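You operate a simulated robot arm through the tools that you are given. There is no shell and no other tool. Be economical: measure what you need, move in short steps, check, and stop when the job is done.

You are at the controls of a simulated two-armed robot. One attempt, no reset.

TASK
Put one of the black wheels from the top of the frame bench on top of the black butyl block there. Then put the short black spacer bar on the front edge of the green packing table away on the black scrap mat. Then open the white-handled drawer. Keep to this order.

It is judged by the outcome, as a careful person would: the job done as asked, and still so three seconds after it is handed in. It fails if anything else is knocked over, pushed out of place, dropped, spilled or broken.

THE ROBOT
Two 7-joint arms with two-finger grippers on one trunk, on a base that drives. Base frame: it is fixed to the floor where the robot stands at the start and does not move with it; the origin is under the middle of the robot, x ahead of it, y to its left, z up; the surface under the hand at the start is at about z = 0.86. Readings come in m, rad, newtons and seconds.
The left shoulder is at the start at [0.06, 0.178, 1.14], the right one opposite. With the tool pointing down near the work surface each hand reaches from about 0.26 to 0.66 m from the robot's upright axis, wherever it stands, measured 20 degrees to its own side. Places, roughly: black scrap mat (36x12 cm) [-4.98, -2.26, 0.5]; black wheel (5x5x2 cm) [0.8, -0.1, 0.9]; short black spacer bar [-6.25, -2.25, 0.5]; white-handled drawer [-2.6, -2.2, 0.7]. Payload 1.96 kg a hand.
Tool frame (each hand has its own): the origin (TCP) lies between the finger pads and is the grasp point; the fingertips stand 0.02 m ahead of it; z points along the fingers, y is the line along which they close. The gripper opens to 0.072 m. The gripper's body begins 0.038 m behind the TCP.
Orientation is that of the tool frame in the base frame, as [roll, pitch, yaw] about the fixed x, y, z axes, in that order (R = Rz(yaw) Ry(pitch) Rx(roll)). With the fingers straight down and closing along the base's y, the tool's x points along the base's -x, its y along +y and its z along -z.

THE INTERFACE
- The arms move only by the tool jog_arm. It takes "left_commands", "right_commands" or both (then of equal length, played together; a hand with none holds still); each is a list of rows, each a list of 7 numbers: the gripper command, from -1 (fully open) to 1 (shut), values between in proportion, then the shift along the tool's x, y, z in m, then the turn, a rotation vector about the tool's x, y, z in rad. In form: [[grip, x, y, z, ax, ay, az], ...]. A call has 1 to 8 rows; each row is the pose to reach, as a shift and turn from the pose commanded when the call began, along the tool's axes at that moment. A row lasts 0.2 s, in which the tool goes at most 0.05 m and 0.15 rad; a call with a longer step from one row to the next is refused whole, and so is a gripper value outside its range. Where a pose cannot be reached the arm comes as near as it can. A force on the tool above 40 N (or 10 N above the force at the start of the call, whichever is more), or a blocked arm, ends the call early, and 0.2 s more pass. Each finger travels about 0.153 m/s and halts on what it meets, pressing with about 22 N; the grip force reading is that of the motor and also rises with nothing between the fingers. The clock runs only during rows and for 0.2 s after the last one: add rows that repeat a pose to give the fingers time. It gives the time, the measured TCP pose, the force on the tool (base axes), the opening and the grip force at its end, in the units of the frame above (readings bear some noise), with the torque about the TCP (base axes, N m) and any sound that the robot's microphone picked up.
- Cameras (640 x 400 px; columns grow to the right, rows downward): "scene" is now at [0.0088, -0.0362, 1.6855]; the picture's right is [-0.46, -0.89, 0.00], its down [-0.69, 0.36, -0.63] and it looks along [0.56, -0.29, -0.78] (base axes); focal length 248 px, centre (320, 200). "left" rides on the left gripper at [0.071, -0.019, -0.082] in its tool frame; the picture's right is [0.26, 0.97, 0.00], its down [-0.67, 0.18, -0.72] and it looks along [-0.69, 0.19, 0.70] (tool axes); focal length 280 px, centre (320, 200). "right" rides on the right gripper at [0.071, 0.019, -0.082] in its tool frame; the picture's right is [-0.26, 0.96, 0.00], its down [-0.67, -0.18, -0.72] and it looks along [-0.69, -0.19, 0.70] (tool axes); focal length 280 px, centre (320, 200). There is no depth. A picture from a camera that has moved, and an enlarged one, comes with that camera's place and axes in the base frame and with its lens.
- capture(camera): a new picture of that camera. No time passes.
- move_column(by): slides the trunk up (or, below 0, down) by that many m; the arms and the scene camera ride with it, the base frame stays. It gives what a move gives, with no picture.
- roll_base(legs): drives the robot by 1 to 6 legs, each [ahead, left, turn to the left] in m, m and rad, along the robot's own axes; the way and the turn of a leg run together, so that a leg with both is an arc; at most 1.5 m and 3.142 rad a leg. The arms and the cameras ride along, it lands a little off, and it stops where it bumps. It gives what a move gives.
- turn_head(pan, tilt): turns the head with the scene camera to pan (to the left, within 1.501 rad either way) and tilt (down, from -0.506 to 1.204), counted from straight ahead of the robot. It gives what a move gives.
- close_up(camera, box): a new picture of the part [left, top, right, bottom] of that camera's present view, enlarged. No time passes.
- job_done(): hands the job in; it is judged then, once.

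Go step by step. Nothing tells you exact positions but the pictures and the camera data: compare them with the known pose of the tool, close in by small moves and look again before you grip or let go. The budget is 165 turns and 130 pictures, counting those below and the enlarged ones. Unless the task says otherwise, let go and move clear before handing in, and close with one line.

The tools are called after ">>>" as a command line: name --argument value ..., lists and objects as JSON in quotes. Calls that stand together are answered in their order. jog_arm: Moves the arms, as the interface text tells. Its arguments: {"type":"object","properties":{"left_commands":{"type":"array","items":{"type":"array","items":{"type":"number"}}},"right_commands":{"type":"array","items":{"type":"array","items":{"type":"number"}}}},"required":[]} The other tools are called the same way: move_column (by) slides the trunk up or down; roll_base (legs) drives the base; turn_head (pan, tilt) turns the head that bears the scene camera; capture (camera) takes a picture; close_up (camera, box) takes an enlarged picture of a part of a camera's view; job_done () hands the job in.

At the start:

```text
time_s: 0.0
left_position: [0.4945, 0.0239, 1.0956]
left_tcp_rot: [3.141, -0.001, 3.141]
left_force: [-0.3, 0.2, -0.5]
left_torque: [-0.01, 0.01, 0.0]
left_width: 0.072
left_grip_force: 0.1
right_position: [0.352, -0.3147, 1.1487]
right_tcp_rot: [3.141, -0.001, 3.141]
right_force: [0.2, 0.5, 0.4]
right_torque: [0.0, -0.04, -0.01]
right_width: 0.072
right_grip_force: 0.0
trunk travel left (down, up): [-0.785, 0.205]
robot x, y, heading: [0.0005, -0.0024, 0.001]
head pan, tilt: [-0.482, 0.888]
```

scene: 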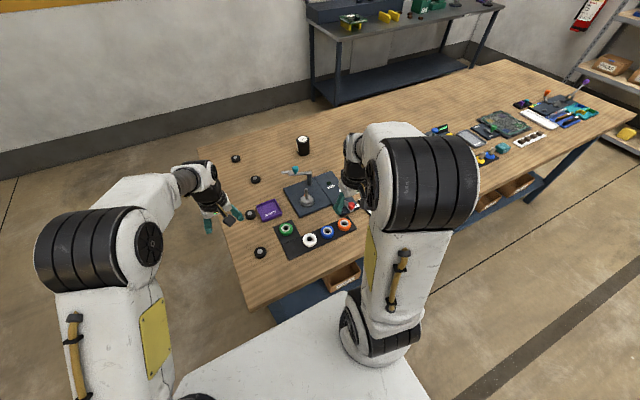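
right: 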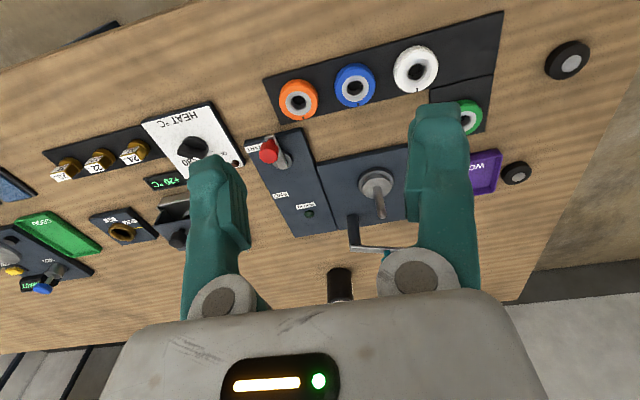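
left: 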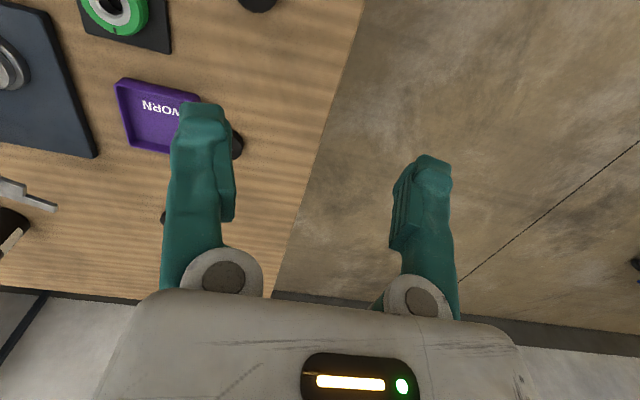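

I see a wooden bench with several small black wheels and a dark upright block behind them. I'll enlarge the view to identify them first.

>>> close_up --camera "scene" --box '[200, 120, 380, 270]'

>>> turn_head --pan 0.0 --tilt 0.75

>>> capture --camera "scene"

```text
2.67 times, centred on (290, 195) of scene
camera zoom: at [0.0088, -0.0362, 1.6855], right [-0.46, -0.89, 0.0], down [-0.69, 0.36, -0.63], along [0.56, -0.29, -0.78], focal length 661 px, centre (400, 213)
```

zoom: 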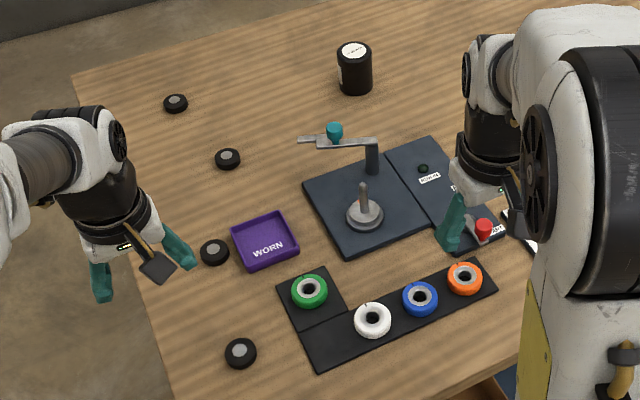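

```text
time_s: 0.9
left_position: [0.4945, 0.0241, 1.0941]
left_tcp_rot: [3.141, 0.0, -3.141]
left_force: [-0.1, 0.8, 0.3]
left_torque: [0.01, -0.01, 0.01]
left_width: 0.0721
left_grip_force: 0.2
right_position: [0.3498, -0.3155, 1.1478]
right_tcp_rot: [-3.141, 0.0, -3.139]
right_force: [-0.2, -0.4, 0.0]
right_torque: [-0.03, -0.02, 0.01]
right_width: 0.072
right_grip_force: 0.1
trunk travel left (down, up): [-0.785, 0.205]
robot x, y, heading: [-0.0008, 0.003, -0.001]
head pan, tilt: [0.0, 0.75]
```

```text
125 pictures are left
camera scene: at [0.0241, -0.001, 1.6964], right [0.0, -1.0, 0.0], down [-0.68, 0.0, -0.73], along [0.73, 0.0, -0.68], focal length 248 px, centre (320, 200)
```

scene: 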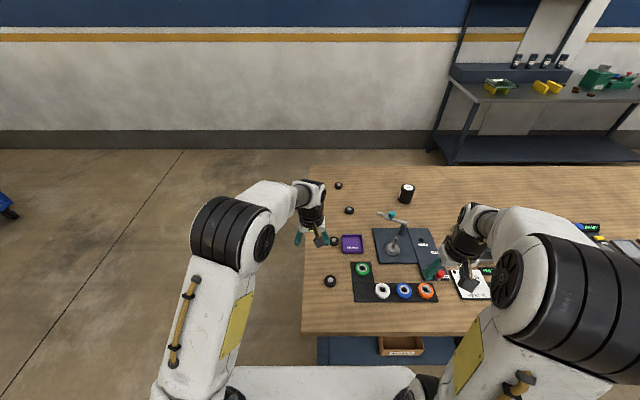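

Black wheels are on this bench; the black labelled piece could be the butyl block, so I'll zoom in on it and survey the rest of the bench.

>>> close_up --camera "scene" --box '[380, 170, 430, 210]'

>>> turn_head --pan -0.9 --tilt 0.7

>>> capture --camera "scene"

```text
10.00 times, centred on (405, 190) of scene
camera zoom: at [0.0241, -0.001, 1.6964], right [0.0, -1.0, 0.0], down [-0.68, 0.0, -0.73], along [0.73, 0.0, -0.68], focal length 2480 px, centre (-530, 300)
```

zoom: 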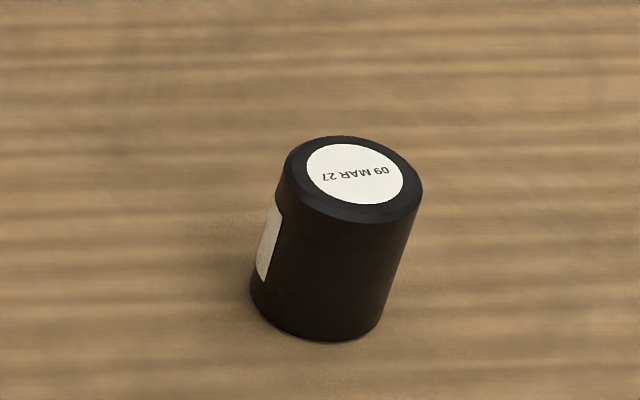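

```text
time_s: 2.1
left_position: [0.4942, 0.0231, 1.0948]
left_tcp_rot: [-3.141, 0.002, -3.14]
left_force: [0.2, -0.3, 0.4]
left_torque: [0.06, 0.02, 0.0]
left_width: 0.072
left_grip_force: 0.0
right_position: [0.3505, -0.3161, 1.1477]
right_tcp_rot: [3.141, 0.0, 3.141]
right_force: [-0.8, -0.4, -0.6]
right_torque: [-0.01, -0.01, 0.03]
right_width: 0.072
right_grip_force: 0.1
trunk travel left (down, up): [-0.785, 0.205]
robot x, y, heading: [0.0024, 0.0048, -0.003]
head pan, tilt: [-0.901, 0.7]
```

```text
123 pictures are left
camera scene: at [-0.0059, -0.0674, 1.7006], right [-0.78, -0.62, 0.0], down [-0.4, 0.5, -0.76], along [0.48, -0.6, -0.64], focal length 248 px, centre (320, 200)
```

scene: 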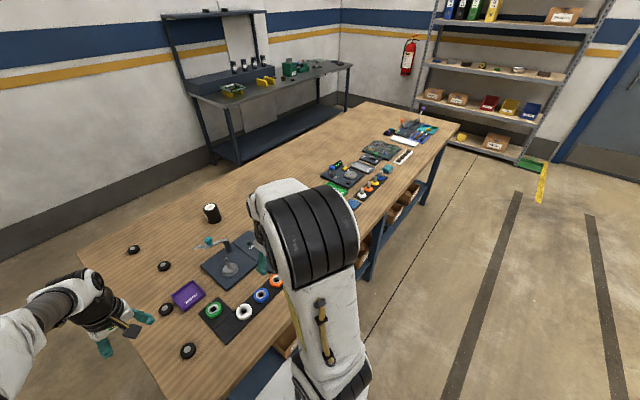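

The black cylinder carries a date label on top and a side label I must read; I'll zoom on the rest of the bench to see if another black block exists.

>>> close_up --camera "scene" --box '[310, 100, 470, 200]'

>>> close_up --camera "scene" --box '[180, 40, 360, 150]'

>>> close_up --camera "scene" --box '[110, 190, 290, 370]'

```text
4.00 times, centred on (390, 150) of scene
camera zoom: at [-0.0059, -0.0674, 1.7006], right [-0.78, -0.62, 0.0], down [-0.4, 0.5, -0.76], along [0.48, -0.6, -0.64], focal length 992 px, centre (40, 400)
```

zoom: 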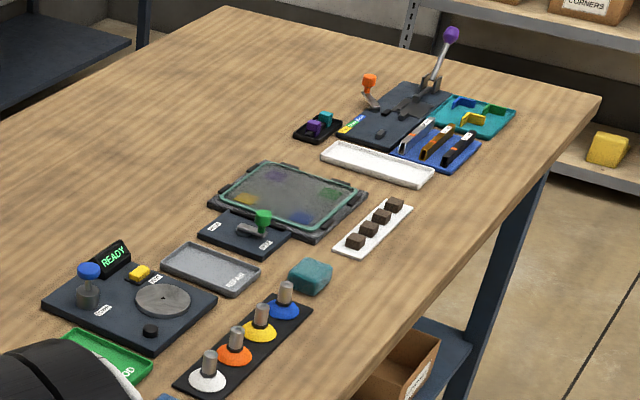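

```text
3.56 times, centred on (270, 95) of scene
camera zoom: at [-0.0059, -0.0674, 1.7006], right [-0.78, -0.62, 0.0], down [-0.4, 0.5, -0.76], along [0.48, -0.6, -0.64], focal length 882 px, centre (498, 573)
```

zoom: 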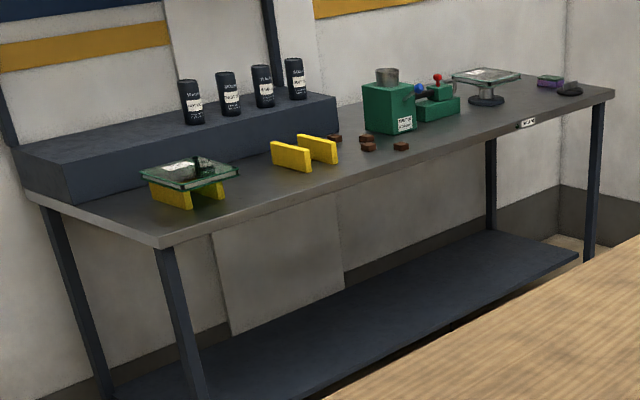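

```text
2.22 times, centred on (200, 280) of scene
camera zoom: at [-0.0059, -0.0674, 1.7006], right [-0.78, -0.62, 0.0], down [-0.4, 0.5, -0.76], along [0.48, -0.6, -0.64], focal length 551 px, centre (587, 22)
```

zoom: 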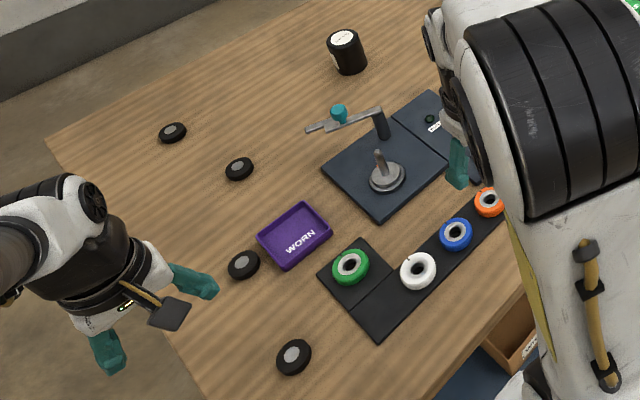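

The cylinder (about [0.91, -0.41]) is out of reach from the front, so I'll work from the back side of the bench. First I check the free floor on the left.

>>> turn_head --pan 0.9 --tilt 0.5

>>> capture --camera "scene"

```text
time_s: 3.9
left_position: [0.4934, 0.0237, 1.0945]
left_tcp_rot: [3.141, 0.0, -3.141]
left_force: [0.1, 0.8, 0.3]
left_torque: [0.01, -0.01, -0.01]
left_width: 0.0721
left_grip_force: 0.1
right_position: [0.35, -0.3146, 1.1475]
right_tcp_rot: [3.142, 0.002, -3.141]
right_force: [-0.9, 0.4, -0.2]
right_torque: [0.01, -0.03, 0.01]
right_width: 0.0718
right_grip_force: 0.1
trunk travel left (down, up): [-0.785, 0.205]
robot x, y, heading: [-0.0003, 0.0017, 0.007]
head pan, tilt: [0.901, 0.499]
```

```text
119 pictures are left
camera scene: at [-0.0021, 0.0704, 1.7184], right [0.78, -0.62, 0.0], down [-0.3, -0.38, -0.88], along [0.55, 0.69, -0.48], focal length 248 px, centre (320, 200)
```

scene: 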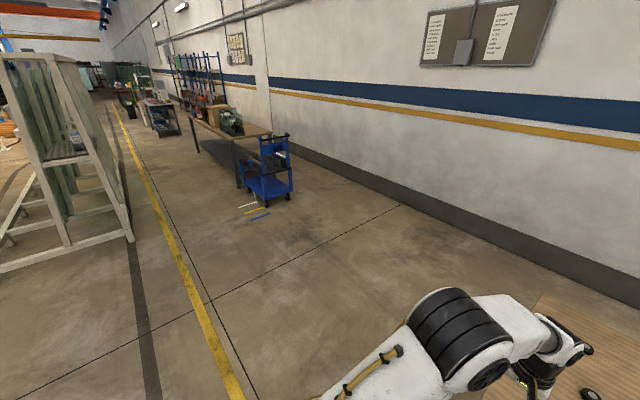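

The floor to the left is clear. I drive back a little, left, and forward round the bench end.

>>> roll_base --legs '[[-0.15, 0, 0], [0, 0.9, 0], [1.2, 0, 0], [0.55, 0, 0], [0, 0, 1.57], [0, 0, 1.57]]'

>>> turn_head --pan 0.5 --tilt 0.7

>>> capture --camera "scene"

```text
time_s: 25.7
left_position: [1.1, 0.8767, 1.0944]
left_tcp_rot: [-3.142, 0.001, 0.007]
left_force: [0.0, -0.4, -0.7]
left_torque: [-0.01, 0.0, 0.01]
left_width: 0.0719
left_grip_force: 0.1
right_position: [1.2407, 1.2173, 1.1481]
right_tcp_rot: [3.141, -0.001, 0.007]
right_force: [0.3, -0.3, -0.7]
right_torque: [0.01, 0.01, -0.01]
right_width: 0.072
right_grip_force: 0.1
trunk travel left (down, up): [-0.785, 0.205]
robot x, y, heading: [1.5924, 0.9064, -3.137]
head pan, tilt: [0.901, 0.499]
```

```text
time_s: 26.5
left_position: [1.0989, 0.8774, 1.0942]
left_tcp_rot: [-3.141, -0.002, 0.006]
left_force: [1.3, -0.1, 0.3]
left_torque: [0.02, 0.01, 0.0]
left_width: 0.072
left_grip_force: 0.0
right_position: [1.2416, 1.2164, 1.1479]
right_tcp_rot: [-3.14, 0.001, 0.007]
right_force: [0.5, -0.3, 0.1]
right_torque: [0.02, 0.0, -0.01]
right_width: 0.072
right_grip_force: 0.2
trunk travel left (down, up): [-0.785, 0.205]
robot x, y, heading: [1.5919, 0.9049, -3.136]
head pan, tilt: [0.499, 0.7]
```

```text
118 pictures are left
camera scene: at [1.5803, 0.863, 1.7007], right [-0.49, 0.87, 0.0], down [0.56, 0.31, -0.77], along [-0.67, -0.37, -0.64], focal length 248 px, centre (320, 200)
```

scene: 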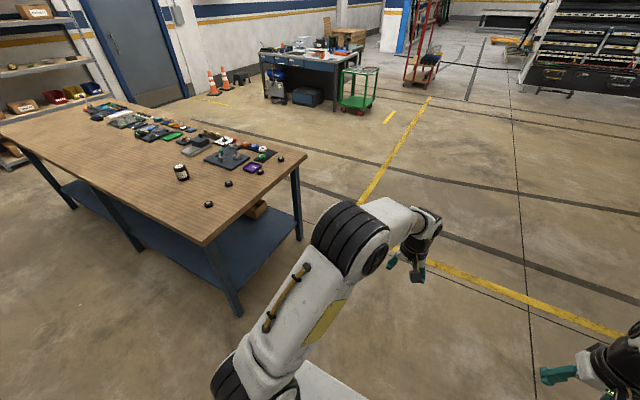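

The back of the bench is free, with its edge at x ≈ 1.21. I slide left behind it to face the wheel and cylinder.

>>> roll_base --legs '[[0, 1.2, 0]]'

>>> turn_head --pan 0.0 --tilt 0.9

>>> capture --camera "scene"

>>> capture --camera "right"

>>> capture --camera "left"

```text
time_s: 32.6
left_position: [1.099, -0.3091, 1.0953]
left_tcp_rot: [3.14, 0.0, -0.008]
left_force: [0.4, 0.5, -0.1]
left_torque: [-0.02, -0.02, -0.04]
left_width: 0.0718
left_grip_force: 0.0
right_position: [1.2463, 0.027, 1.1479]
right_tcp_rot: [-3.141, -0.001, -0.009]
right_force: [0.9, -0.6, 0.9]
right_torque: [0.02, 0.02, 0.01]
right_width: 0.072
right_grip_force: 0.1
trunk travel left (down, up): [-0.785, 0.205]
robot x, y, heading: [1.5928, -0.289, 3.128]
head pan, tilt: [0.499, 0.7]
```

```text
time_s: 33.5
left_position: [1.0983, -0.3093, 1.095]
left_tcp_rot: [3.142, 0.0, -0.007]
left_force: [-0.2, 0.5, 0.5]
left_torque: [0.02, 0.01, -0.04]
left_width: 0.0718
left_grip_force: 0.0
right_position: [1.2466, 0.0268, 1.1478]
right_tcp_rot: [3.141, 0.0, -0.008]
right_force: [0.0, 0.1, 0.4]
right_torque: [-0.01, -0.01, 0.02]
right_width: 0.0719
right_grip_force: 0.0
trunk travel left (down, up): [-0.785, 0.205]
robot x, y, heading: [1.5962, -0.2878, 3.132]
head pan, tilt: [0.0, 0.901]
```

```text
117 pictures are left
camera scene: at [1.5785, -0.2913, 1.6845], right [0.01, 1.0, 0.0], down [0.78, -0.01, -0.62], along [-0.62, 0.0, -0.78], focal length 248 px, centre (320, 200)
```

scene: 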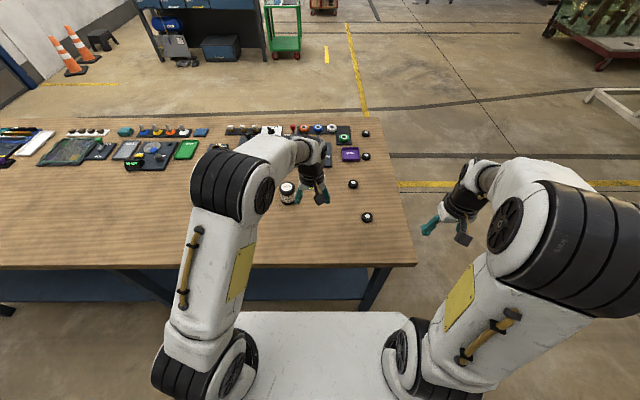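

```text
116 pictures are left
camera right: at [1.3174, 0.0087, 1.2298], right [-0.27, -0.96, 0.0], down [-0.67, 0.19, 0.72], along [-0.69, 0.19, -0.7], focal length 280 px, centre (320, 200)
```

right: 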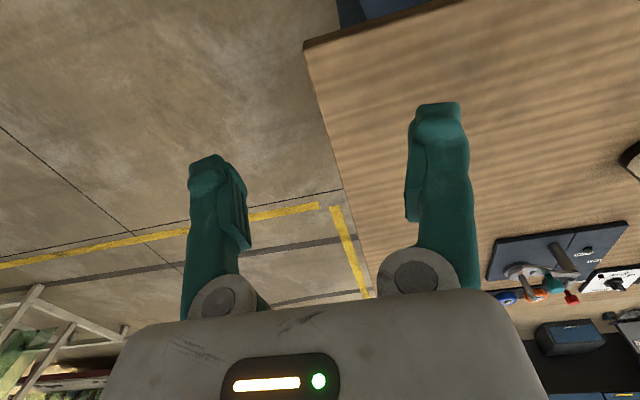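

```text
115 pictures are left
camera left: at [1.1688, -0.292, 1.1779], right [0.25, -0.97, 0.0], down [-0.68, -0.18, 0.72], along [-0.69, -0.18, -0.7], focal length 280 px, centre (320, 200)
```

left: 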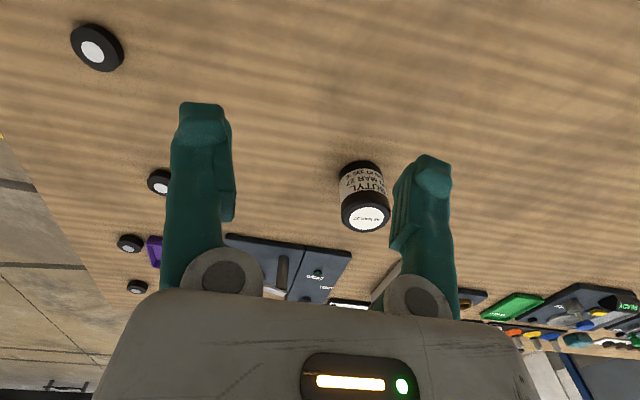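

The label reads BUTYL, so the cylinder is the block. The wheel at about [1.024, -0.105] is the isolated one; I move the right hand above it.

>>> jog_arm --right_commands '[[-1, -0.037, 0.022, 0.015, 0, 0, 0], [-1, -0.074, 0.044, 0.03, 0, 0, 0], [-1, -0.111, 0.066, 0.05, 0, 0, 0], [-1, -0.148, 0.088, 0.07, 0, 0, 0], [-1, -0.185, 0.11, 0.09, 0, 0, 0], [-1, -0.222, 0.132, 0.11, 0, 0, 0], [-1, -0.222, 0.132, 0.14, 0, 0, 0], [-1, -0.222, 0.132, 0.14, 0, 0, 0]]'

>>> capture --camera "right"

>>> capture --camera "scene"

```text
time_s: 35.3
left_position: [1.0988, -0.3095, 1.0947]
left_tcp_rot: [-3.141, 0.0, -0.009]
left_force: [0.0, -0.2, -0.2]
left_torque: [0.0, 0.0, 0.0]
left_width: 0.0718
left_grip_force: 0.1
right_position: [1.02, -0.1031, 1.0057]
right_tcp_rot: [-3.141, 0.0, -0.01]
right_force: [-0.6, 0.5, 0.3]
right_torque: [-0.03, -0.01, 0.02]
right_width: 0.0717
right_grip_force: 0.1
right hand out of reach, approached as far as the arm can: row 6
trunk travel left (down, up): [-0.785, 0.205]
robot x, y, heading: [1.5942, -0.288, 3.133]
head pan, tilt: [0.0, 0.901]
```

```text
114 pictures are left
camera right: at [1.0922, -0.1213, 1.0879], right [-0.27, -0.96, 0.0], down [-0.67, 0.19, 0.72], along [-0.69, 0.19, -0.7], focal length 280 px, centre (320, 200)
```

right: 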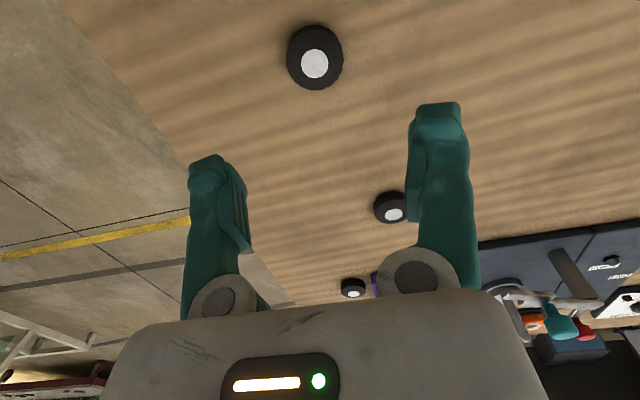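

```text
113 pictures are left
camera scene: at [1.5788, -0.2916, 1.6845], right [0.01, 1.0, 0.0], down [0.78, -0.01, -0.62], along [-0.62, 0.01, -0.78], focal length 248 px, centre (320, 200)
```

scene: 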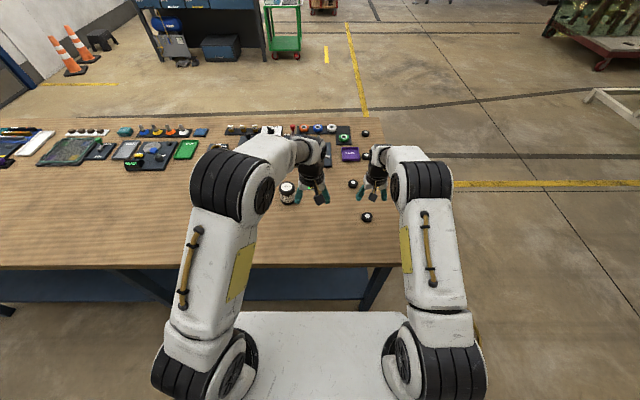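

The hand is centred within 4 mm of the wheel. I lower it in steps to straddle the wheel.

>>> jog_arm --right_commands '[[-1, 0.003, -0.003, 0.04, 0, 0, 0], [-1, 0.003, -0.003, 0.08, 0, 0, 0], [-1, 0.003, -0.003, 0.1, 0, 0, 0], [-1, 0.003, -0.003, 0.112, 0, 0, 0], [-1, 0.003, -0.003, 0.112, 0, 0, 0]]'

>>> capture --camera "right"

```text
time_s: 36.5
left_position: [1.0998, -0.3106, 1.0953]
left_tcp_rot: [-3.141, 0.0, -0.008]
left_force: [0.3, -0.3, -0.1]
left_torque: [0.0, -0.01, 0.01]
left_width: 0.0721
left_grip_force: 0.0
right_position: [1.0234, -0.1012, 0.8941]
right_tcp_rot: [-3.139, 0.001, -0.009]
right_force: [-0.2, -0.8, -0.2]
right_torque: [0.03, -0.03, -0.02]
right_width: 0.0719
right_grip_force: 0.1
trunk travel left (down, up): [-0.785, 0.205]
robot x, y, heading: [1.594, -0.2914, 3.129]
head pan, tilt: [0.0, 0.901]
```

```text
112 pictures are left
camera right: at [1.0959, -0.1189, 0.9773], right [-0.27, -0.96, 0.0], down [-0.67, 0.19, 0.72], along [-0.69, 0.19, -0.7], focal length 280 px, centre (320, 200)
```

right: 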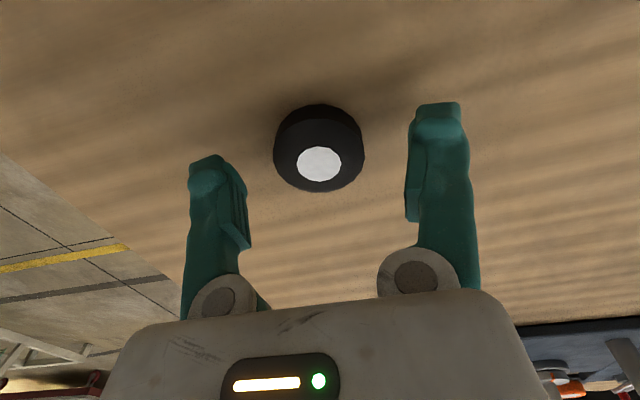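

The wheel is centred between the fingers. I go down 8 mm more and close.

>>> jog_arm --right_commands '[[-1, 0.001, -0.001, 0.008, 0, 0, 0], [0, 0.001, -0.001, 0.008, 0, 0, 0], [1, 0.001, -0.001, 0.008, 0, 0, 0], [1, 0.001, -0.001, 0.008, 0, 0, 0]]'

>>> capture --camera "right"

```text
time_s: 37.5
left_position: [1.0981, -0.3104, 1.094]
left_tcp_rot: [3.142, 0.001, -0.009]
left_force: [0.0, -0.3, -0.5]
left_torque: [-0.03, 0.02, 0.01]
left_width: 0.0722
left_grip_force: 0.2
right_position: [1.0261, -0.0997, 0.8875]
right_tcp_rot: [-3.141, -0.001, -0.011]
right_force: [0.5, 0.1, -0.3]
right_torque: [0.04, 0.0, -0.01]
right_width: 0.0401
right_grip_force: 22.0
trunk travel left (down, up): [-0.785, 0.205]
robot x, y, heading: [1.5947, -0.2922, 3.13]
head pan, tilt: [0.0, 0.901]
```

```text
111 pictures are left
camera right: at [1.0976, -0.1179, 0.9691], right [-0.27, -0.96, 0.0], down [-0.67, 0.19, 0.72], along [-0.69, 0.19, -0.7], focal length 280 px, centre (320, 200)
```

right: 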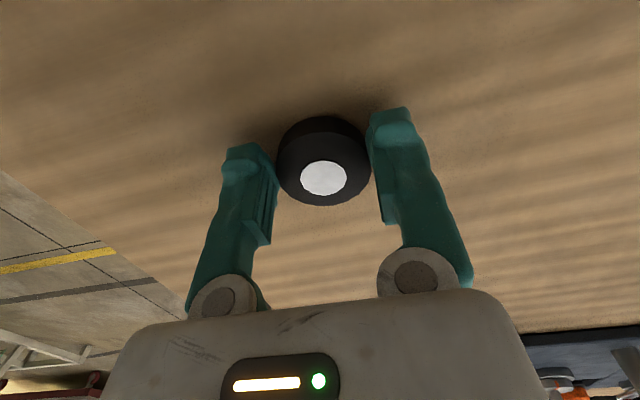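

The wheel is gripped. I lift it well clear, then shift the base left and slightly ahead so the block falls within the right hand's reach.

>>> jog_arm --right_commands '[[1, 0, 0, -0.04, 0, 0, 0], [1, 0, 0, -0.08, 0, 0, 0], [1, 0, 0, -0.12, 0, 0, 0], [1, 0.03, 0, -0.16, 0, 0, 0], [1, 0.06, 0, -0.2, 0, 0, 0], [1, 0.1, 0, -0.2, 0, 0, 0]]'

>>> roll_base --legs '[[0.0, 0.31, 0], [0.07, 0, 0]]'

>>> capture --camera "right"

>>> capture --camera "scene"

```text
time_s: 38.9
left_position: [1.1, -0.3097, 1.0948]
left_tcp_rot: [3.141, -0.001, -0.01]
left_force: [-0.4, 0.4, -0.1]
left_torque: [-0.02, -0.03, -0.02]
left_width: 0.0721
left_grip_force: 0.0
right_position: [1.125, -0.0996, 1.0882]
right_tcp_rot: [-3.141, 0.0, -0.009]
right_force: [1.0, -0.8, -0.4]
right_torque: [0.01, -0.02, 0.0]
right_width: 0.04
right_grip_force: 22.1
trunk travel left (down, up): [-0.785, 0.205]
robot x, y, heading: [1.5913, -0.2932, 3.135]
head pan, tilt: [0.0, 0.901]
```

```text
time_s: 41.6
left_position: [1.0269, -0.6156, 1.0952]
left_tcp_rot: [3.141, 0.001, -0.006]
left_force: [0.4, 0.3, 0.0]
left_torque: [0.02, -0.02, 0.02]
left_width: 0.0718
left_grip_force: 0.0
right_position: [1.0519, -0.4047, 1.0873]
right_tcp_rot: [-3.141, 0.001, -0.003]
right_force: [-0.1, -0.6, -0.6]
right_torque: [0.01, -0.01, -0.02]
right_width: 0.04
right_grip_force: 22.2
trunk travel left (down, up): [-0.785, 0.205]
robot x, y, heading: [1.5192, -0.5936, 3.139]
head pan, tilt: [0.0, 0.901]
```

```text
110 pictures are left
camera right: at [1.1236, -0.423, 1.1698], right [-0.27, -0.96, 0.0], down [-0.67, 0.19, 0.72], along [-0.69, 0.19, -0.7], focal length 280 px, centre (320, 200)
```

right: 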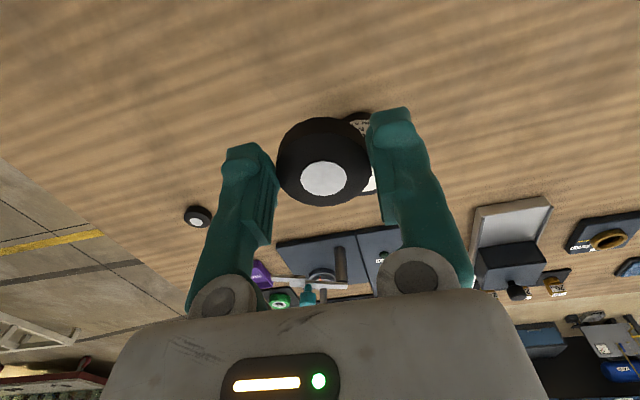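

```text
109 pictures are left
camera scene: at [1.5072, -0.596, 1.6845], right [0.01, 1.0, 0.0], down [0.78, 0.0, -0.62], along [-0.62, 0.0, -0.78], focal length 248 px, centre (320, 200)
```

scene: 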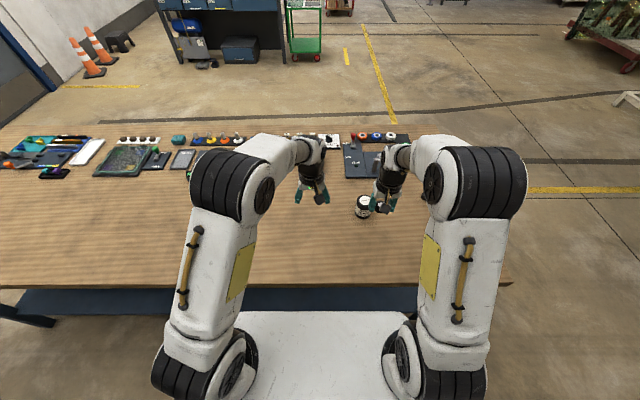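

I need the block's exact place, so I zoom in on it from the scene and left cameras.

>>> close_up --camera "scene" --box '[330, 170, 410, 220]'

>>> capture --camera "left"

```text
8.00 times, centred on (370, 195) of scene
camera zoom: at [1.5072, -0.596, 1.6845], right [0.01, 1.0, 0.0], down [0.78, 0.0, -0.62], along [-0.62, 0.0, -0.78], focal length 1984 px, centre (-80, 240)
```

zoom: 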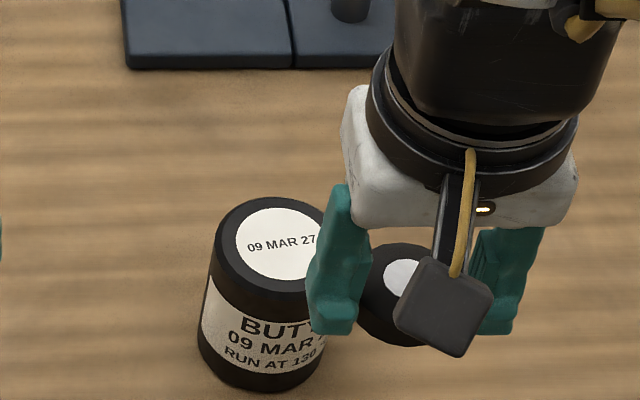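

```text
107 pictures are left
camera left: at [1.097, -0.5976, 1.1783], right [0.26, -0.97, 0.0], down [-0.67, -0.18, 0.72], along [-0.69, -0.18, -0.7], focal length 280 px, centre (320, 200)
```

left: 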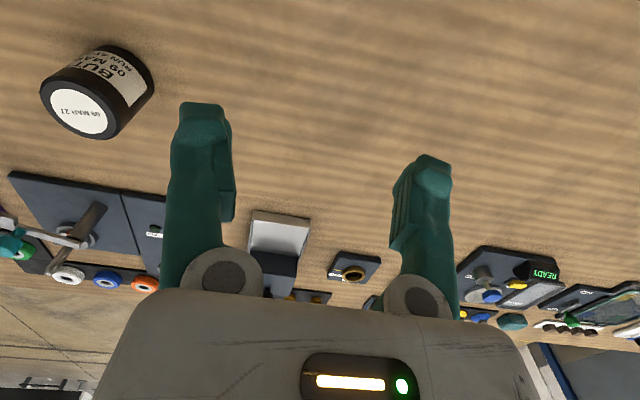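

The block is about 6 cm across, its top at z ≈ 0.94 and centre near [0.920, -0.422]. I bring the wheel over it with some clearance and look from two sides.

>>> jog_arm --right_commands '[[1, -0.04, 0.005, 0.0, 0, 0, 0], [1, -0.08, 0.01, 0.02, 0, 0, 0], [1, -0.11, 0.0175, 0.04, 0, 0, 0], [1, -0.132, 0.0175, 0.06, 0, 0, 0], [1, -0.132, 0.0175, 0.067, 0, 0, 0], [1, -0.132, 0.0175, 0.067, 0, 0, 0]]'

>>> close_up --camera "scene" --box '[320, 150, 416, 210]'

>>> close_up --camera "left" --box '[0, 0, 192, 120]'

>>> capture --camera "right"

```text
time_s: 43.0
left_position: [1.0277, -0.6152, 1.0948]
left_tcp_rot: [3.141, 0.0, -0.004]
left_force: [-0.6, -0.6, -0.8]
left_torque: [-0.02, 0.05, -0.01]
left_width: 0.0719
left_grip_force: 0.1
right_position: [0.9629, -0.4141, 1.0629]
right_tcp_rot: [-3.141, 0.011, -0.006]
right_force: [-0.6, 0.8, -0.6]
right_torque: [0.03, 0.02, -0.02]
right_width: 0.04
right_grip_force: 21.9
right hand out of reach, approached as far as the arm can: row 3, 4, 5, 6
trunk travel left (down, up): [-0.785, 0.205]
robot x, y, heading: [1.5221, -0.5953, 3.136]
head pan, tilt: [0.0, 0.901]
```

```text
6.67 times, centred on (368, 180) of scene
camera zoom: at [1.5073, -0.5953, 1.6845], right [0.01, 1.0, 0.0], down [0.78, 0.0, -0.62], along [-0.62, 0.0, -0.78], focal length 1653 px, centre (0, 333)
```

zoom: 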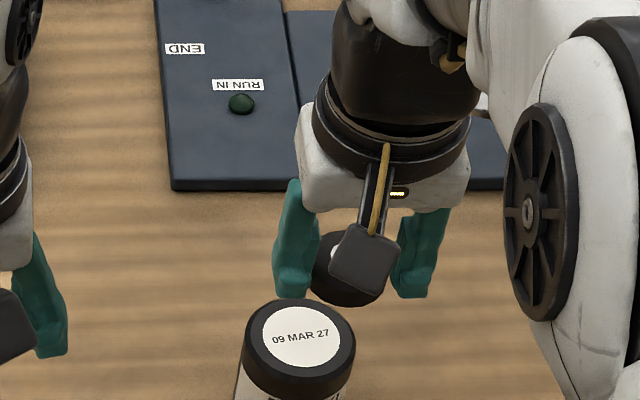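

```text
3.33 times, centred on (96, 60) of left
camera zoom: at [1.0972, -0.5971, 1.1783], right [0.26, -0.97, 0.0], down [-0.67, -0.18, 0.72], along [-0.69, -0.18, -0.7], focal length 935 px, centre (1067, 667)
```

zoom: 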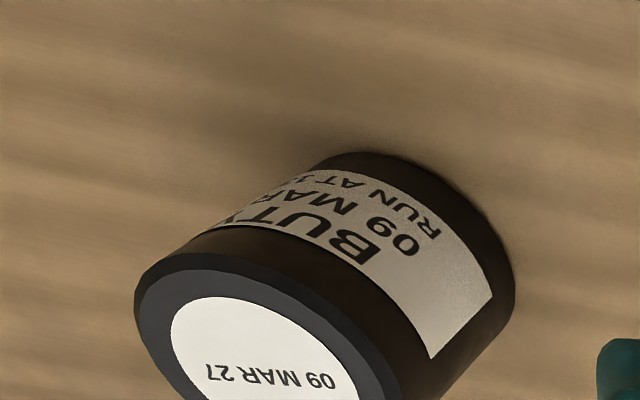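

```text
104 pictures are left
camera right: at [1.0355, -0.4327, 1.1442], right [-0.27, -0.96, 0.0], down [-0.67, 0.19, 0.72], along [-0.7, 0.19, -0.69], focal length 280 px, centre (320, 200)
```

right: 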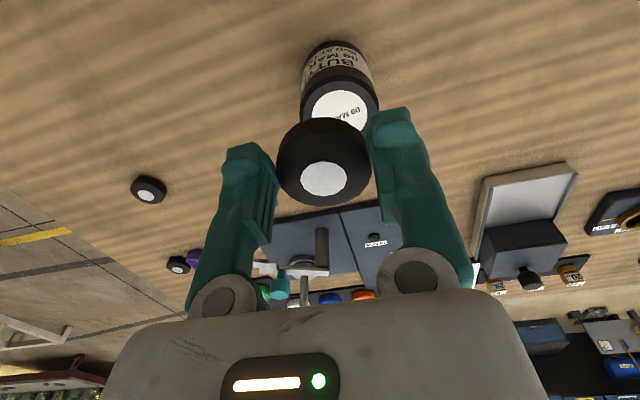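

The reach ran out at this height. Raising the trunk brings the shoulder level with the wrist, gaining reach without touching the bench.

>>> move_column --by 0.12

>>> jog_arm --right_commands '[[1, -0.01, 0.003, 0.04, 0, 0, 0], [1, -0.02, 0.005, 0.08, 0, 0, 0], [1, -0.03, 0.007, 0.12, 0, 0, 0], [1, -0.04, 0.007, 0.15, 0, 0, 0], [1, -0.04, 0.007, 0.16, 0, 0, 0]]'

>>> capture --camera "right"

```text
time_s: 44.5
left_position: [1.0258, -0.6146, 1.2145]
left_tcp_rot: [3.142, 0.0, -0.006]
left_force: [-0.8, 0.4, 0.1]
left_torque: [0.0, 0.02, 0.03]
left_width: 0.0719
left_grip_force: 0.1
right_position: [0.9624, -0.4139, 1.1816]
right_tcp_rot: [-3.141, 0.008, -0.004]
right_force: [0.1, -0.7, -1.2]
right_torque: [0.01, 0.01, -0.02]
right_width: 0.0398
right_grip_force: 22.3
trunk travel left (down, up): [-0.905, 0.085]
robot x, y, heading: [1.523, -0.5947, 3.132]
head pan, tilt: [0.0, 0.901]
```

```text
time_s: 45.7
left_position: [1.0261, -0.6148, 1.2145]
left_tcp_rot: [3.141, 0.002, -0.005]
left_force: [-0.2, 0.0, 0.0]
left_torque: [-0.01, -0.02, 0.01]
left_width: 0.0719
left_grip_force: 0.1
right_position: [0.9203, -0.4204, 1.0222]
right_tcp_rot: [-3.141, 0.008, -0.007]
right_force: [0.3, 0.1, -0.2]
right_torque: [-0.01, 0.01, -0.02]
right_width: 0.04
right_grip_force: 22.5
trunk travel left (down, up): [-0.905, 0.085]
robot x, y, heading: [1.5182, -0.5966, 3.139]
head pan, tilt: [0.0, 0.901]
```

```text
103 pictures are left
camera right: at [0.9917, -0.4397, 1.1039], right [-0.27, -0.96, 0.0], down [-0.67, 0.19, 0.72], along [-0.69, 0.19, -0.69], focal length 280 px, centre (320, 200)
```

right: 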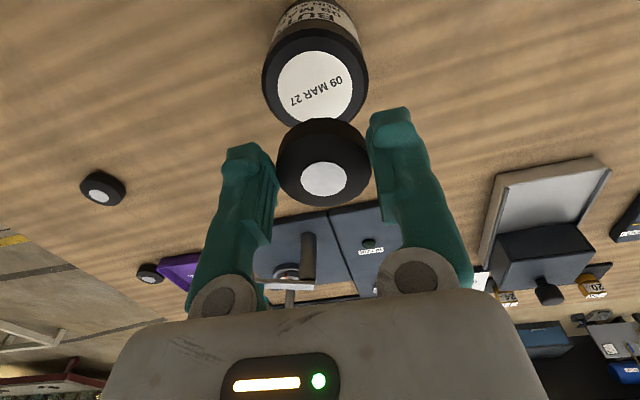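

Block top centre ≈ [0.923, -0.418]; the wheel is within 3 mm of that. I correct and lower to just above the block.

>>> jog_arm --right_commands '[[1, 0.003, -0.002, 0.015, 0, -0.008, 0], [1, 0.003, -0.002, 0.034, 0, -0.008, 0], [1, 0.003, -0.002, 0.034, 0, -0.008, 0]]'

>>> capture --camera "right"

>>> close_up --camera "scene" --box '[320, 150, 416, 210]'

```text
time_s: 46.5
left_position: [1.0263, -0.615, 1.2151]
left_tcp_rot: [-3.141, -0.001, -0.005]
left_force: [1.1, -0.5, 0.6]
left_torque: [-0.02, 0.04, 0.0]
left_width: 0.0719
left_grip_force: 0.0
right_position: [0.9245, -0.4189, 0.9876]
right_tcp_rot: [3.14, 0.015, -0.005]
right_force: [0.6, -0.3, 0.0]
right_torque: [0.01, -0.03, -0.02]
right_width: 0.0398
right_grip_force: 21.8
trunk travel left (down, up): [-0.905, 0.085]
robot x, y, heading: [1.519, -0.5937, 3.137]
head pan, tilt: [0.0, 0.901]
```

```text
102 pictures are left
camera right: at [0.9968, -0.437, 1.0688], right [-0.27, -0.96, 0.0], down [-0.66, 0.19, 0.73], along [-0.7, 0.19, -0.69], focal length 280 px, centre (320, 200)
```

right: 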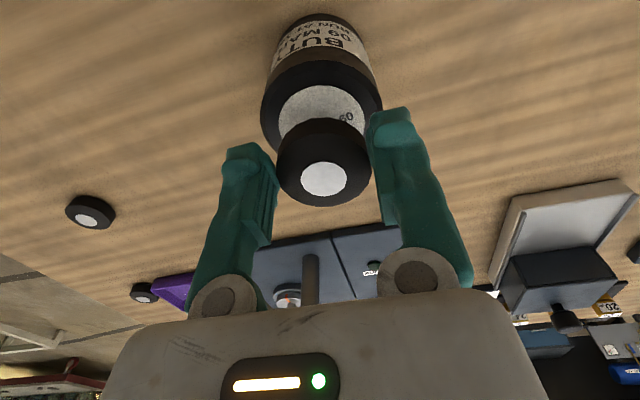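

```text
6.67 times, centred on (368, 180) of scene
camera zoom: at [1.5062, -0.5957, 1.8045], right [0.01, 1.0, 0.0], down [0.78, 0.0, -0.62], along [-0.62, 0.0, -0.78], focal length 1653 px, centre (0, 333)
```

zoom: 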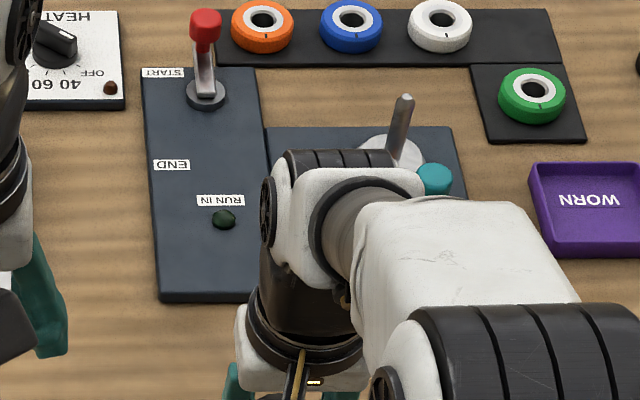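

Lateral alignment looks right. I correct the small tilt and lower slowly until contact shows in the force.

>>> jog_arm --right_commands '[[1, 0.002, 0, 0.006, 0, 0.015, 0], [1, 0.002, 0, 0.01, 0, 0.015, 0], [1, 0.002, 0, 0.012, 0, 0.015, 0], [1, 0.002, 0, 0.012, 0, 0.015, 0]]'

>>> capture --camera "right"

```text
time_s: 47.5
left_position: [1.0257, -0.6155, 1.214]
left_tcp_rot: [3.141, 0.0, -0.005]
left_force: [-0.6, 0.9, -0.8]
left_torque: [-0.02, 0.04, -0.01]
left_width: 0.0721
left_grip_force: 0.1
right_position: [0.926, -0.4183, 0.9764]
right_tcp_rot: [-3.14, 0.0, -0.007]
right_force: [-0.7, -0.6, 0.5]
right_torque: [-0.01, -0.01, 0.01]
right_width: 0.0401
right_grip_force: 21.9
trunk travel left (down, up): [-0.905, 0.085]
robot x, y, heading: [1.5212, -0.5953, 3.134]
head pan, tilt: [0.0, 0.901]
```

```text
100 pictures are left
camera right: at [0.9974, -0.4373, 1.0581], right [-0.27, -0.96, 0.0], down [-0.67, 0.19, 0.72], along [-0.69, 0.19, -0.7], focal length 280 px, centre (320, 200)
```

right: 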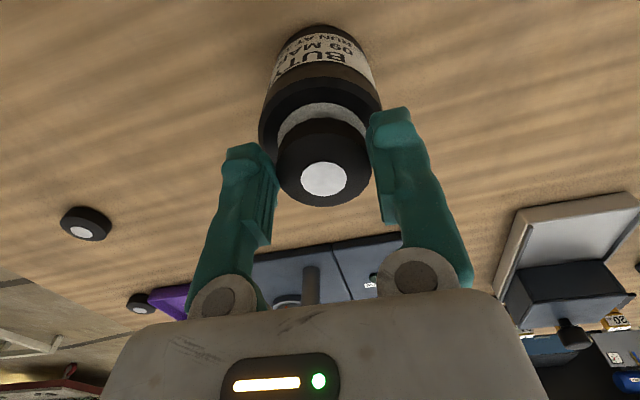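

Still no contact, and alignment is good. I continue down a few millimetres.

>>> jog_arm --right_commands '[[1, 0, -0.001, 0.002, 0, 0, 0], [1, 0, -0.001, 0.004, 0, 0, 0], [1, 0, -0.001, 0.006, 0, 0, 0], [1, 0, -0.001, 0.006, 0, 0, 0]]'

```text
time_s: 48.5
left_position: [1.026, -0.6149, 1.2148]
left_tcp_rot: [-3.141, -0.001, -0.004]
left_force: [0.1, -0.2, 0.3]
left_torque: [-0.01, -0.02, 0.02]
left_width: 0.0717
left_grip_force: 0.0
right_position: [0.9258, -0.4192, 0.9704]
right_tcp_rot: [-3.141, -0.001, -0.006]
right_force: [-0.3, -0.3, -0.5]
right_torque: [0.0, 0.03, -0.02]
right_width: 0.0398
right_grip_force: 21.7
trunk travel left (down, up): [-0.905, 0.085]
robot x, y, heading: [1.5185, -0.5991, 3.134]
head pan, tilt: [0.0, 0.901]
```

>>> jog_arm --right_commands '[[1, 0, 0, 0.002, 0, 0, 0], [1, 0, 0, 0.004, 0, 0, 0], [1, 0, 0, 0.004, 0, 0, 0]]'

>>> capture --camera "right"

```text
time_s: 49.3
left_position: [1.0282, -0.6148, 1.2158]
left_tcp_rot: [3.141, 0.004, -0.005]
left_force: [-0.3, 0.6, 1.2]
left_torque: [-0.04, -0.01, 0.01]
left_width: 0.072
left_grip_force: 0.0
right_position: [0.9277, -0.4178, 0.9687]
right_tcp_rot: [-3.141, 0.004, -0.006]
right_force: [-0.9, 0.4, 16.6]
right_torque: [-0.01, 0.07, -0.03]
right_width: 0.0402
right_grip_force: 22.5
trunk travel left (down, up): [-0.905, 0.085]
robot x, y, heading: [1.5236, -0.5949, 3.136]
head pan, tilt: [0.0, 0.901]
```

```text
99 pictures are left
camera right: at [0.9983, -0.4366, 1.0501], right [-0.27, -0.96, 0.0], down [-0.67, 0.19, 0.72], along [-0.69, 0.19, -0.7], focal length 280 px, centre (320, 200)
```

right: 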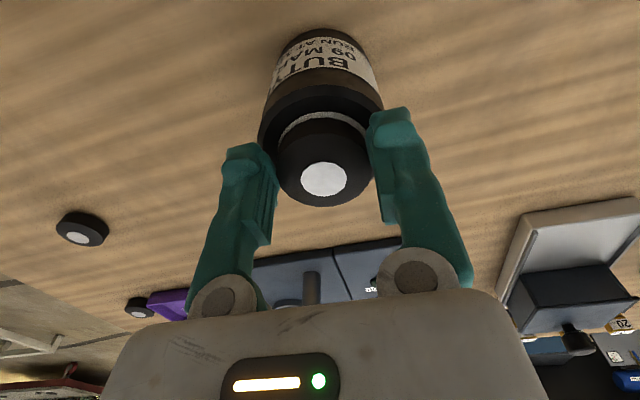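

Contact at 16.6 N: the wheel sits on the block. I relieve the pressure slightly, open gradually, and rise straight up.

>>> jog_arm --right_commands '[[1, 0, 0, -0.002, 0, 0, 0], [0.2, 0, 0, -0.002, 0, 0, 0], [-0.3, 0, 0, -0.002, 0, 0, 0], [-1, 0, 0, -0.002, 0, 0, 0], [-1, 0, 0, -0.002, 0, 0, 0], [-1, 0, 0, -0.03, 0, 0, 0], [-1, 0, 0, -0.07, 0, 0, 0], [-1, 0, 0, -0.11, 0, 0, 0]]'

>>> capture --camera "right"

```text
time_s: 51.1
left_position: [1.0266, -0.6158, 1.2135]
left_tcp_rot: [-3.142, -0.001, -0.006]
left_force: [-0.7, 0.7, -0.8]
left_torque: [0.02, -0.01, -0.02]
left_width: 0.072
left_grip_force: 0.1
right_position: [0.9272, -0.4191, 1.0783]
right_tcp_rot: [-3.141, -0.002, -0.005]
right_force: [0.2, 0.5, -0.6]
right_torque: [0.05, 0.0, 0.01]
right_width: 0.0718
right_grip_force: 0.0
trunk travel left (down, up): [-0.905, 0.085]
robot x, y, heading: [1.5187, -0.5943, 3.137]
head pan, tilt: [0.0, 0.901]
```

```text
98 pictures are left
camera right: at [0.9995, -0.4374, 1.1596], right [-0.27, -0.96, 0.0], down [-0.67, 0.19, 0.72], along [-0.69, 0.19, -0.7], focal length 280 px, centre (320, 200)
```

right: 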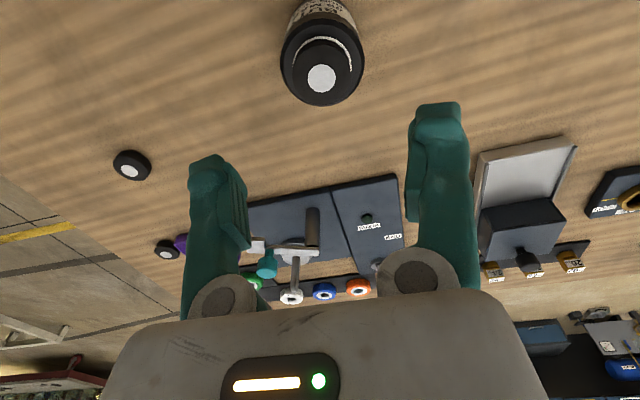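

The wheel rests on the block. I retract the hands and back away from the bench, then look around for the route.

>>> jog_arm --right_commands '[[-1, 0.01, 0, -0.04, 0, 0, 0], [-1, 0.05, 0, -0.05, 0, 0, 0], [-1, 0.09, 0.0, -0.05, 0, 0, 0], [-1, 0.13, -0.0, -0.05, 0, 0, 0], [-1, 0.17, -0.02, -0.05, 0, 0, 0], [-1, 0.2, -0.04, -0.05, 0, 0, 0]]'

>>> roll_base --legs '[[-0.2, 0, 0], [0, -1.45, 0], [1.4, 0, 0], [0.6, 0, 0]]'

>>> turn_head --pan 0.5 --tilt 0.35

>>> capture --camera "scene"

```text
time_s: 52.5
left_position: [1.0259, -0.614, 1.2143]
left_tcp_rot: [-3.14, -0.001, -0.004]
left_force: [-0.2, -0.2, 0.0]
left_torque: [0.0, -0.01, 0.01]
left_width: 0.072
left_grip_force: 0.1
right_position: [1.1301, -0.3786, 1.127]
right_tcp_rot: [-3.141, 0.002, -0.006]
right_force: [0.7, -0.1, -0.7]
right_torque: [-0.01, -0.02, 0.0]
right_width: 0.0722
right_grip_force: 0.1
trunk travel left (down, up): [-0.905, 0.085]
robot x, y, heading: [1.5186, -0.5958, 3.134]
head pan, tilt: [0.0, 0.901]
```

```text
time_s: 70.7
left_position: [-0.7763, 0.8452, 1.215]
left_tcp_rot: [3.141, 0.0, 0.016]
left_force: [-0.6, 0.2, 0.5]
left_torque: [0.0, 0.0, 0.05]
left_width: 0.0721
left_grip_force: 0.0
right_position: [-0.6793, 1.0818, 1.1265]
right_tcp_rot: [3.142, 0.002, 0.016]
right_force: [-0.6, 0.4, 0.5]
right_torque: [-0.01, 0.02, 0.02]
right_width: 0.0722
right_grip_force: 0.1
trunk travel left (down, up): [-0.905, 0.085]
robot x, y, heading: [-0.2832, 0.8753, -3.126]
head pan, tilt: [0.0, 0.901]
```

```text
time_s: 71.7
left_position: [-0.7767, 0.844, 1.215]
left_tcp_rot: [-3.141, 0.001, 0.015]
left_force: [0.5, 0.7, 0.4]
left_torque: [0.01, 0.03, 0.01]
left_width: 0.072
left_grip_force: 0.0
right_position: [-0.6798, 1.0832, 1.1266]
right_tcp_rot: [3.14, -0.001, 0.015]
right_force: [0.0, 0.2, -0.8]
right_torque: [-0.02, -0.04, 0.02]
right_width: 0.0722
right_grip_force: 0.2
trunk travel left (down, up): [-0.905, 0.085]
robot x, y, heading: [-0.2893, 0.8744, -3.128]
head pan, tilt: [0.499, 0.351]
```

```text
97 pictures are left
camera scene: at [-0.3028, 0.8306, 1.852], right [-0.49, 0.87, 0.0], down [0.3, 0.17, -0.94], along [-0.82, -0.46, -0.34], focal length 248 px, centre (320, 200)
```

scene: 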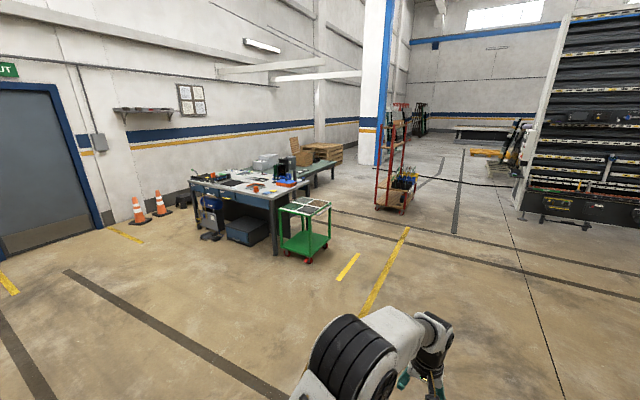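

I see the blue desk (drawer) around [-2.6, -2.2], a green cart in front at about [-2.95, -0.93], a red trolley near [-5.2, -0.2] and the green table beyond. I drive along the aisle to between the two carts and look again.

>>> roll_base --legs '[[1.4, 0, 0], [1.4, 0, 0], [0.9, 0, 0], [0, 0, 1.2]]'

>>> turn_head --pan 0.0 --tilt 0.45

>>> capture --camera "scene"

```text
time_s: 92.5
left_position: [-4.0877, 0.3061, 1.2145]
left_tcp_rot: [3.142, 0.001, 1.262]
left_force: [0.5, 0.0, 0.1]
left_torque: [0.02, 0.0, -0.01]
left_width: 0.0722
left_grip_force: 0.1
right_position: [-4.281, 0.4746, 1.1262]
right_tcp_rot: [-3.14, 0.0, 1.261]
right_force: [-0.3, -0.2, 0.3]
right_torque: [0.0, 0.02, -0.03]
right_width: 0.0722
right_grip_force: 0.1
trunk travel left (down, up): [-0.905, 0.085]
robot x, y, heading: [-3.9601, 0.7835, -1.878]
head pan, tilt: [0.499, 0.351]
```

```text
time_s: 93.4
left_position: [-4.0879, 0.3062, 1.2159]
left_tcp_rot: [3.141, 0.002, 1.261]
left_force: [0.3, 0.1, -0.3]
left_torque: [0.0, 0.0, 0.01]
left_width: 0.0722
left_grip_force: 0.1
right_position: [-4.2809, 0.4743, 1.1268]
right_tcp_rot: [3.141, -0.001, 1.26]
right_force: [0.3, 0.0, 1.2]
right_torque: [0.0, 0.02, 0.01]
right_width: 0.0721
right_grip_force: 0.0
trunk travel left (down, up): [-0.905, 0.085]
robot x, y, heading: [-3.9593, 0.785, -1.885]
head pan, tilt: [0.0, 0.45]
```

```text
96 pictures are left
camera scene: at [-3.967, 0.753, 1.8428], right [-0.95, 0.3, 0.0], down [0.13, 0.41, -0.9], along [-0.27, -0.86, -0.44], focal length 248 px, centre (320, 200)
```

scene: 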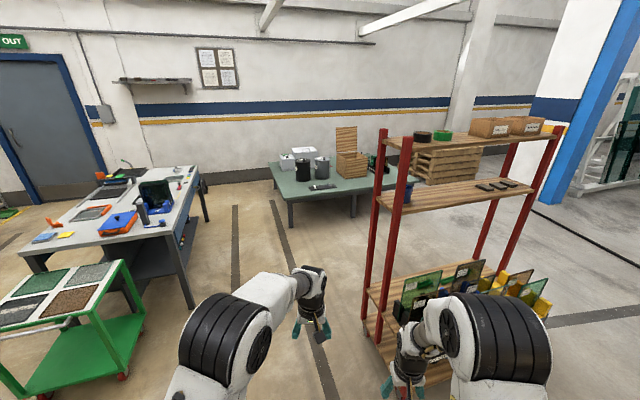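

The green table is ahead, with black items at its front. I zoom in for detail.

>>> close_up --camera "scene" --box '[260, 115, 420, 215]'

>>> close_up --camera "scene" --box '[0, 140, 220, 280]'

```text
4.00 times, centred on (340, 165) of scene
camera zoom: at [-3.967, 0.753, 1.8428], right [-0.95, 0.3, 0.0], down [0.13, 0.41, -0.9], along [-0.27, -0.86, -0.44], focal length 992 px, centre (240, 340)
```

zoom: 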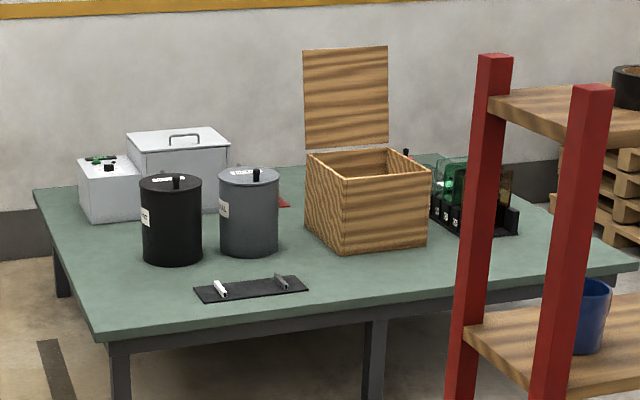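

```text
2.86 times, centred on (110, 210) of scene
camera zoom: at [-3.967, 0.753, 1.8428], right [-0.95, 0.3, 0.0], down [0.13, 0.41, -0.9], along [-0.27, -0.86, -0.44], focal length 709 px, centre (920, 171)
```

zoom: 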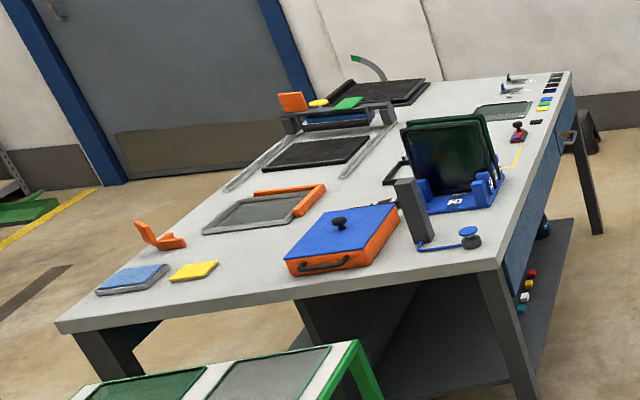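

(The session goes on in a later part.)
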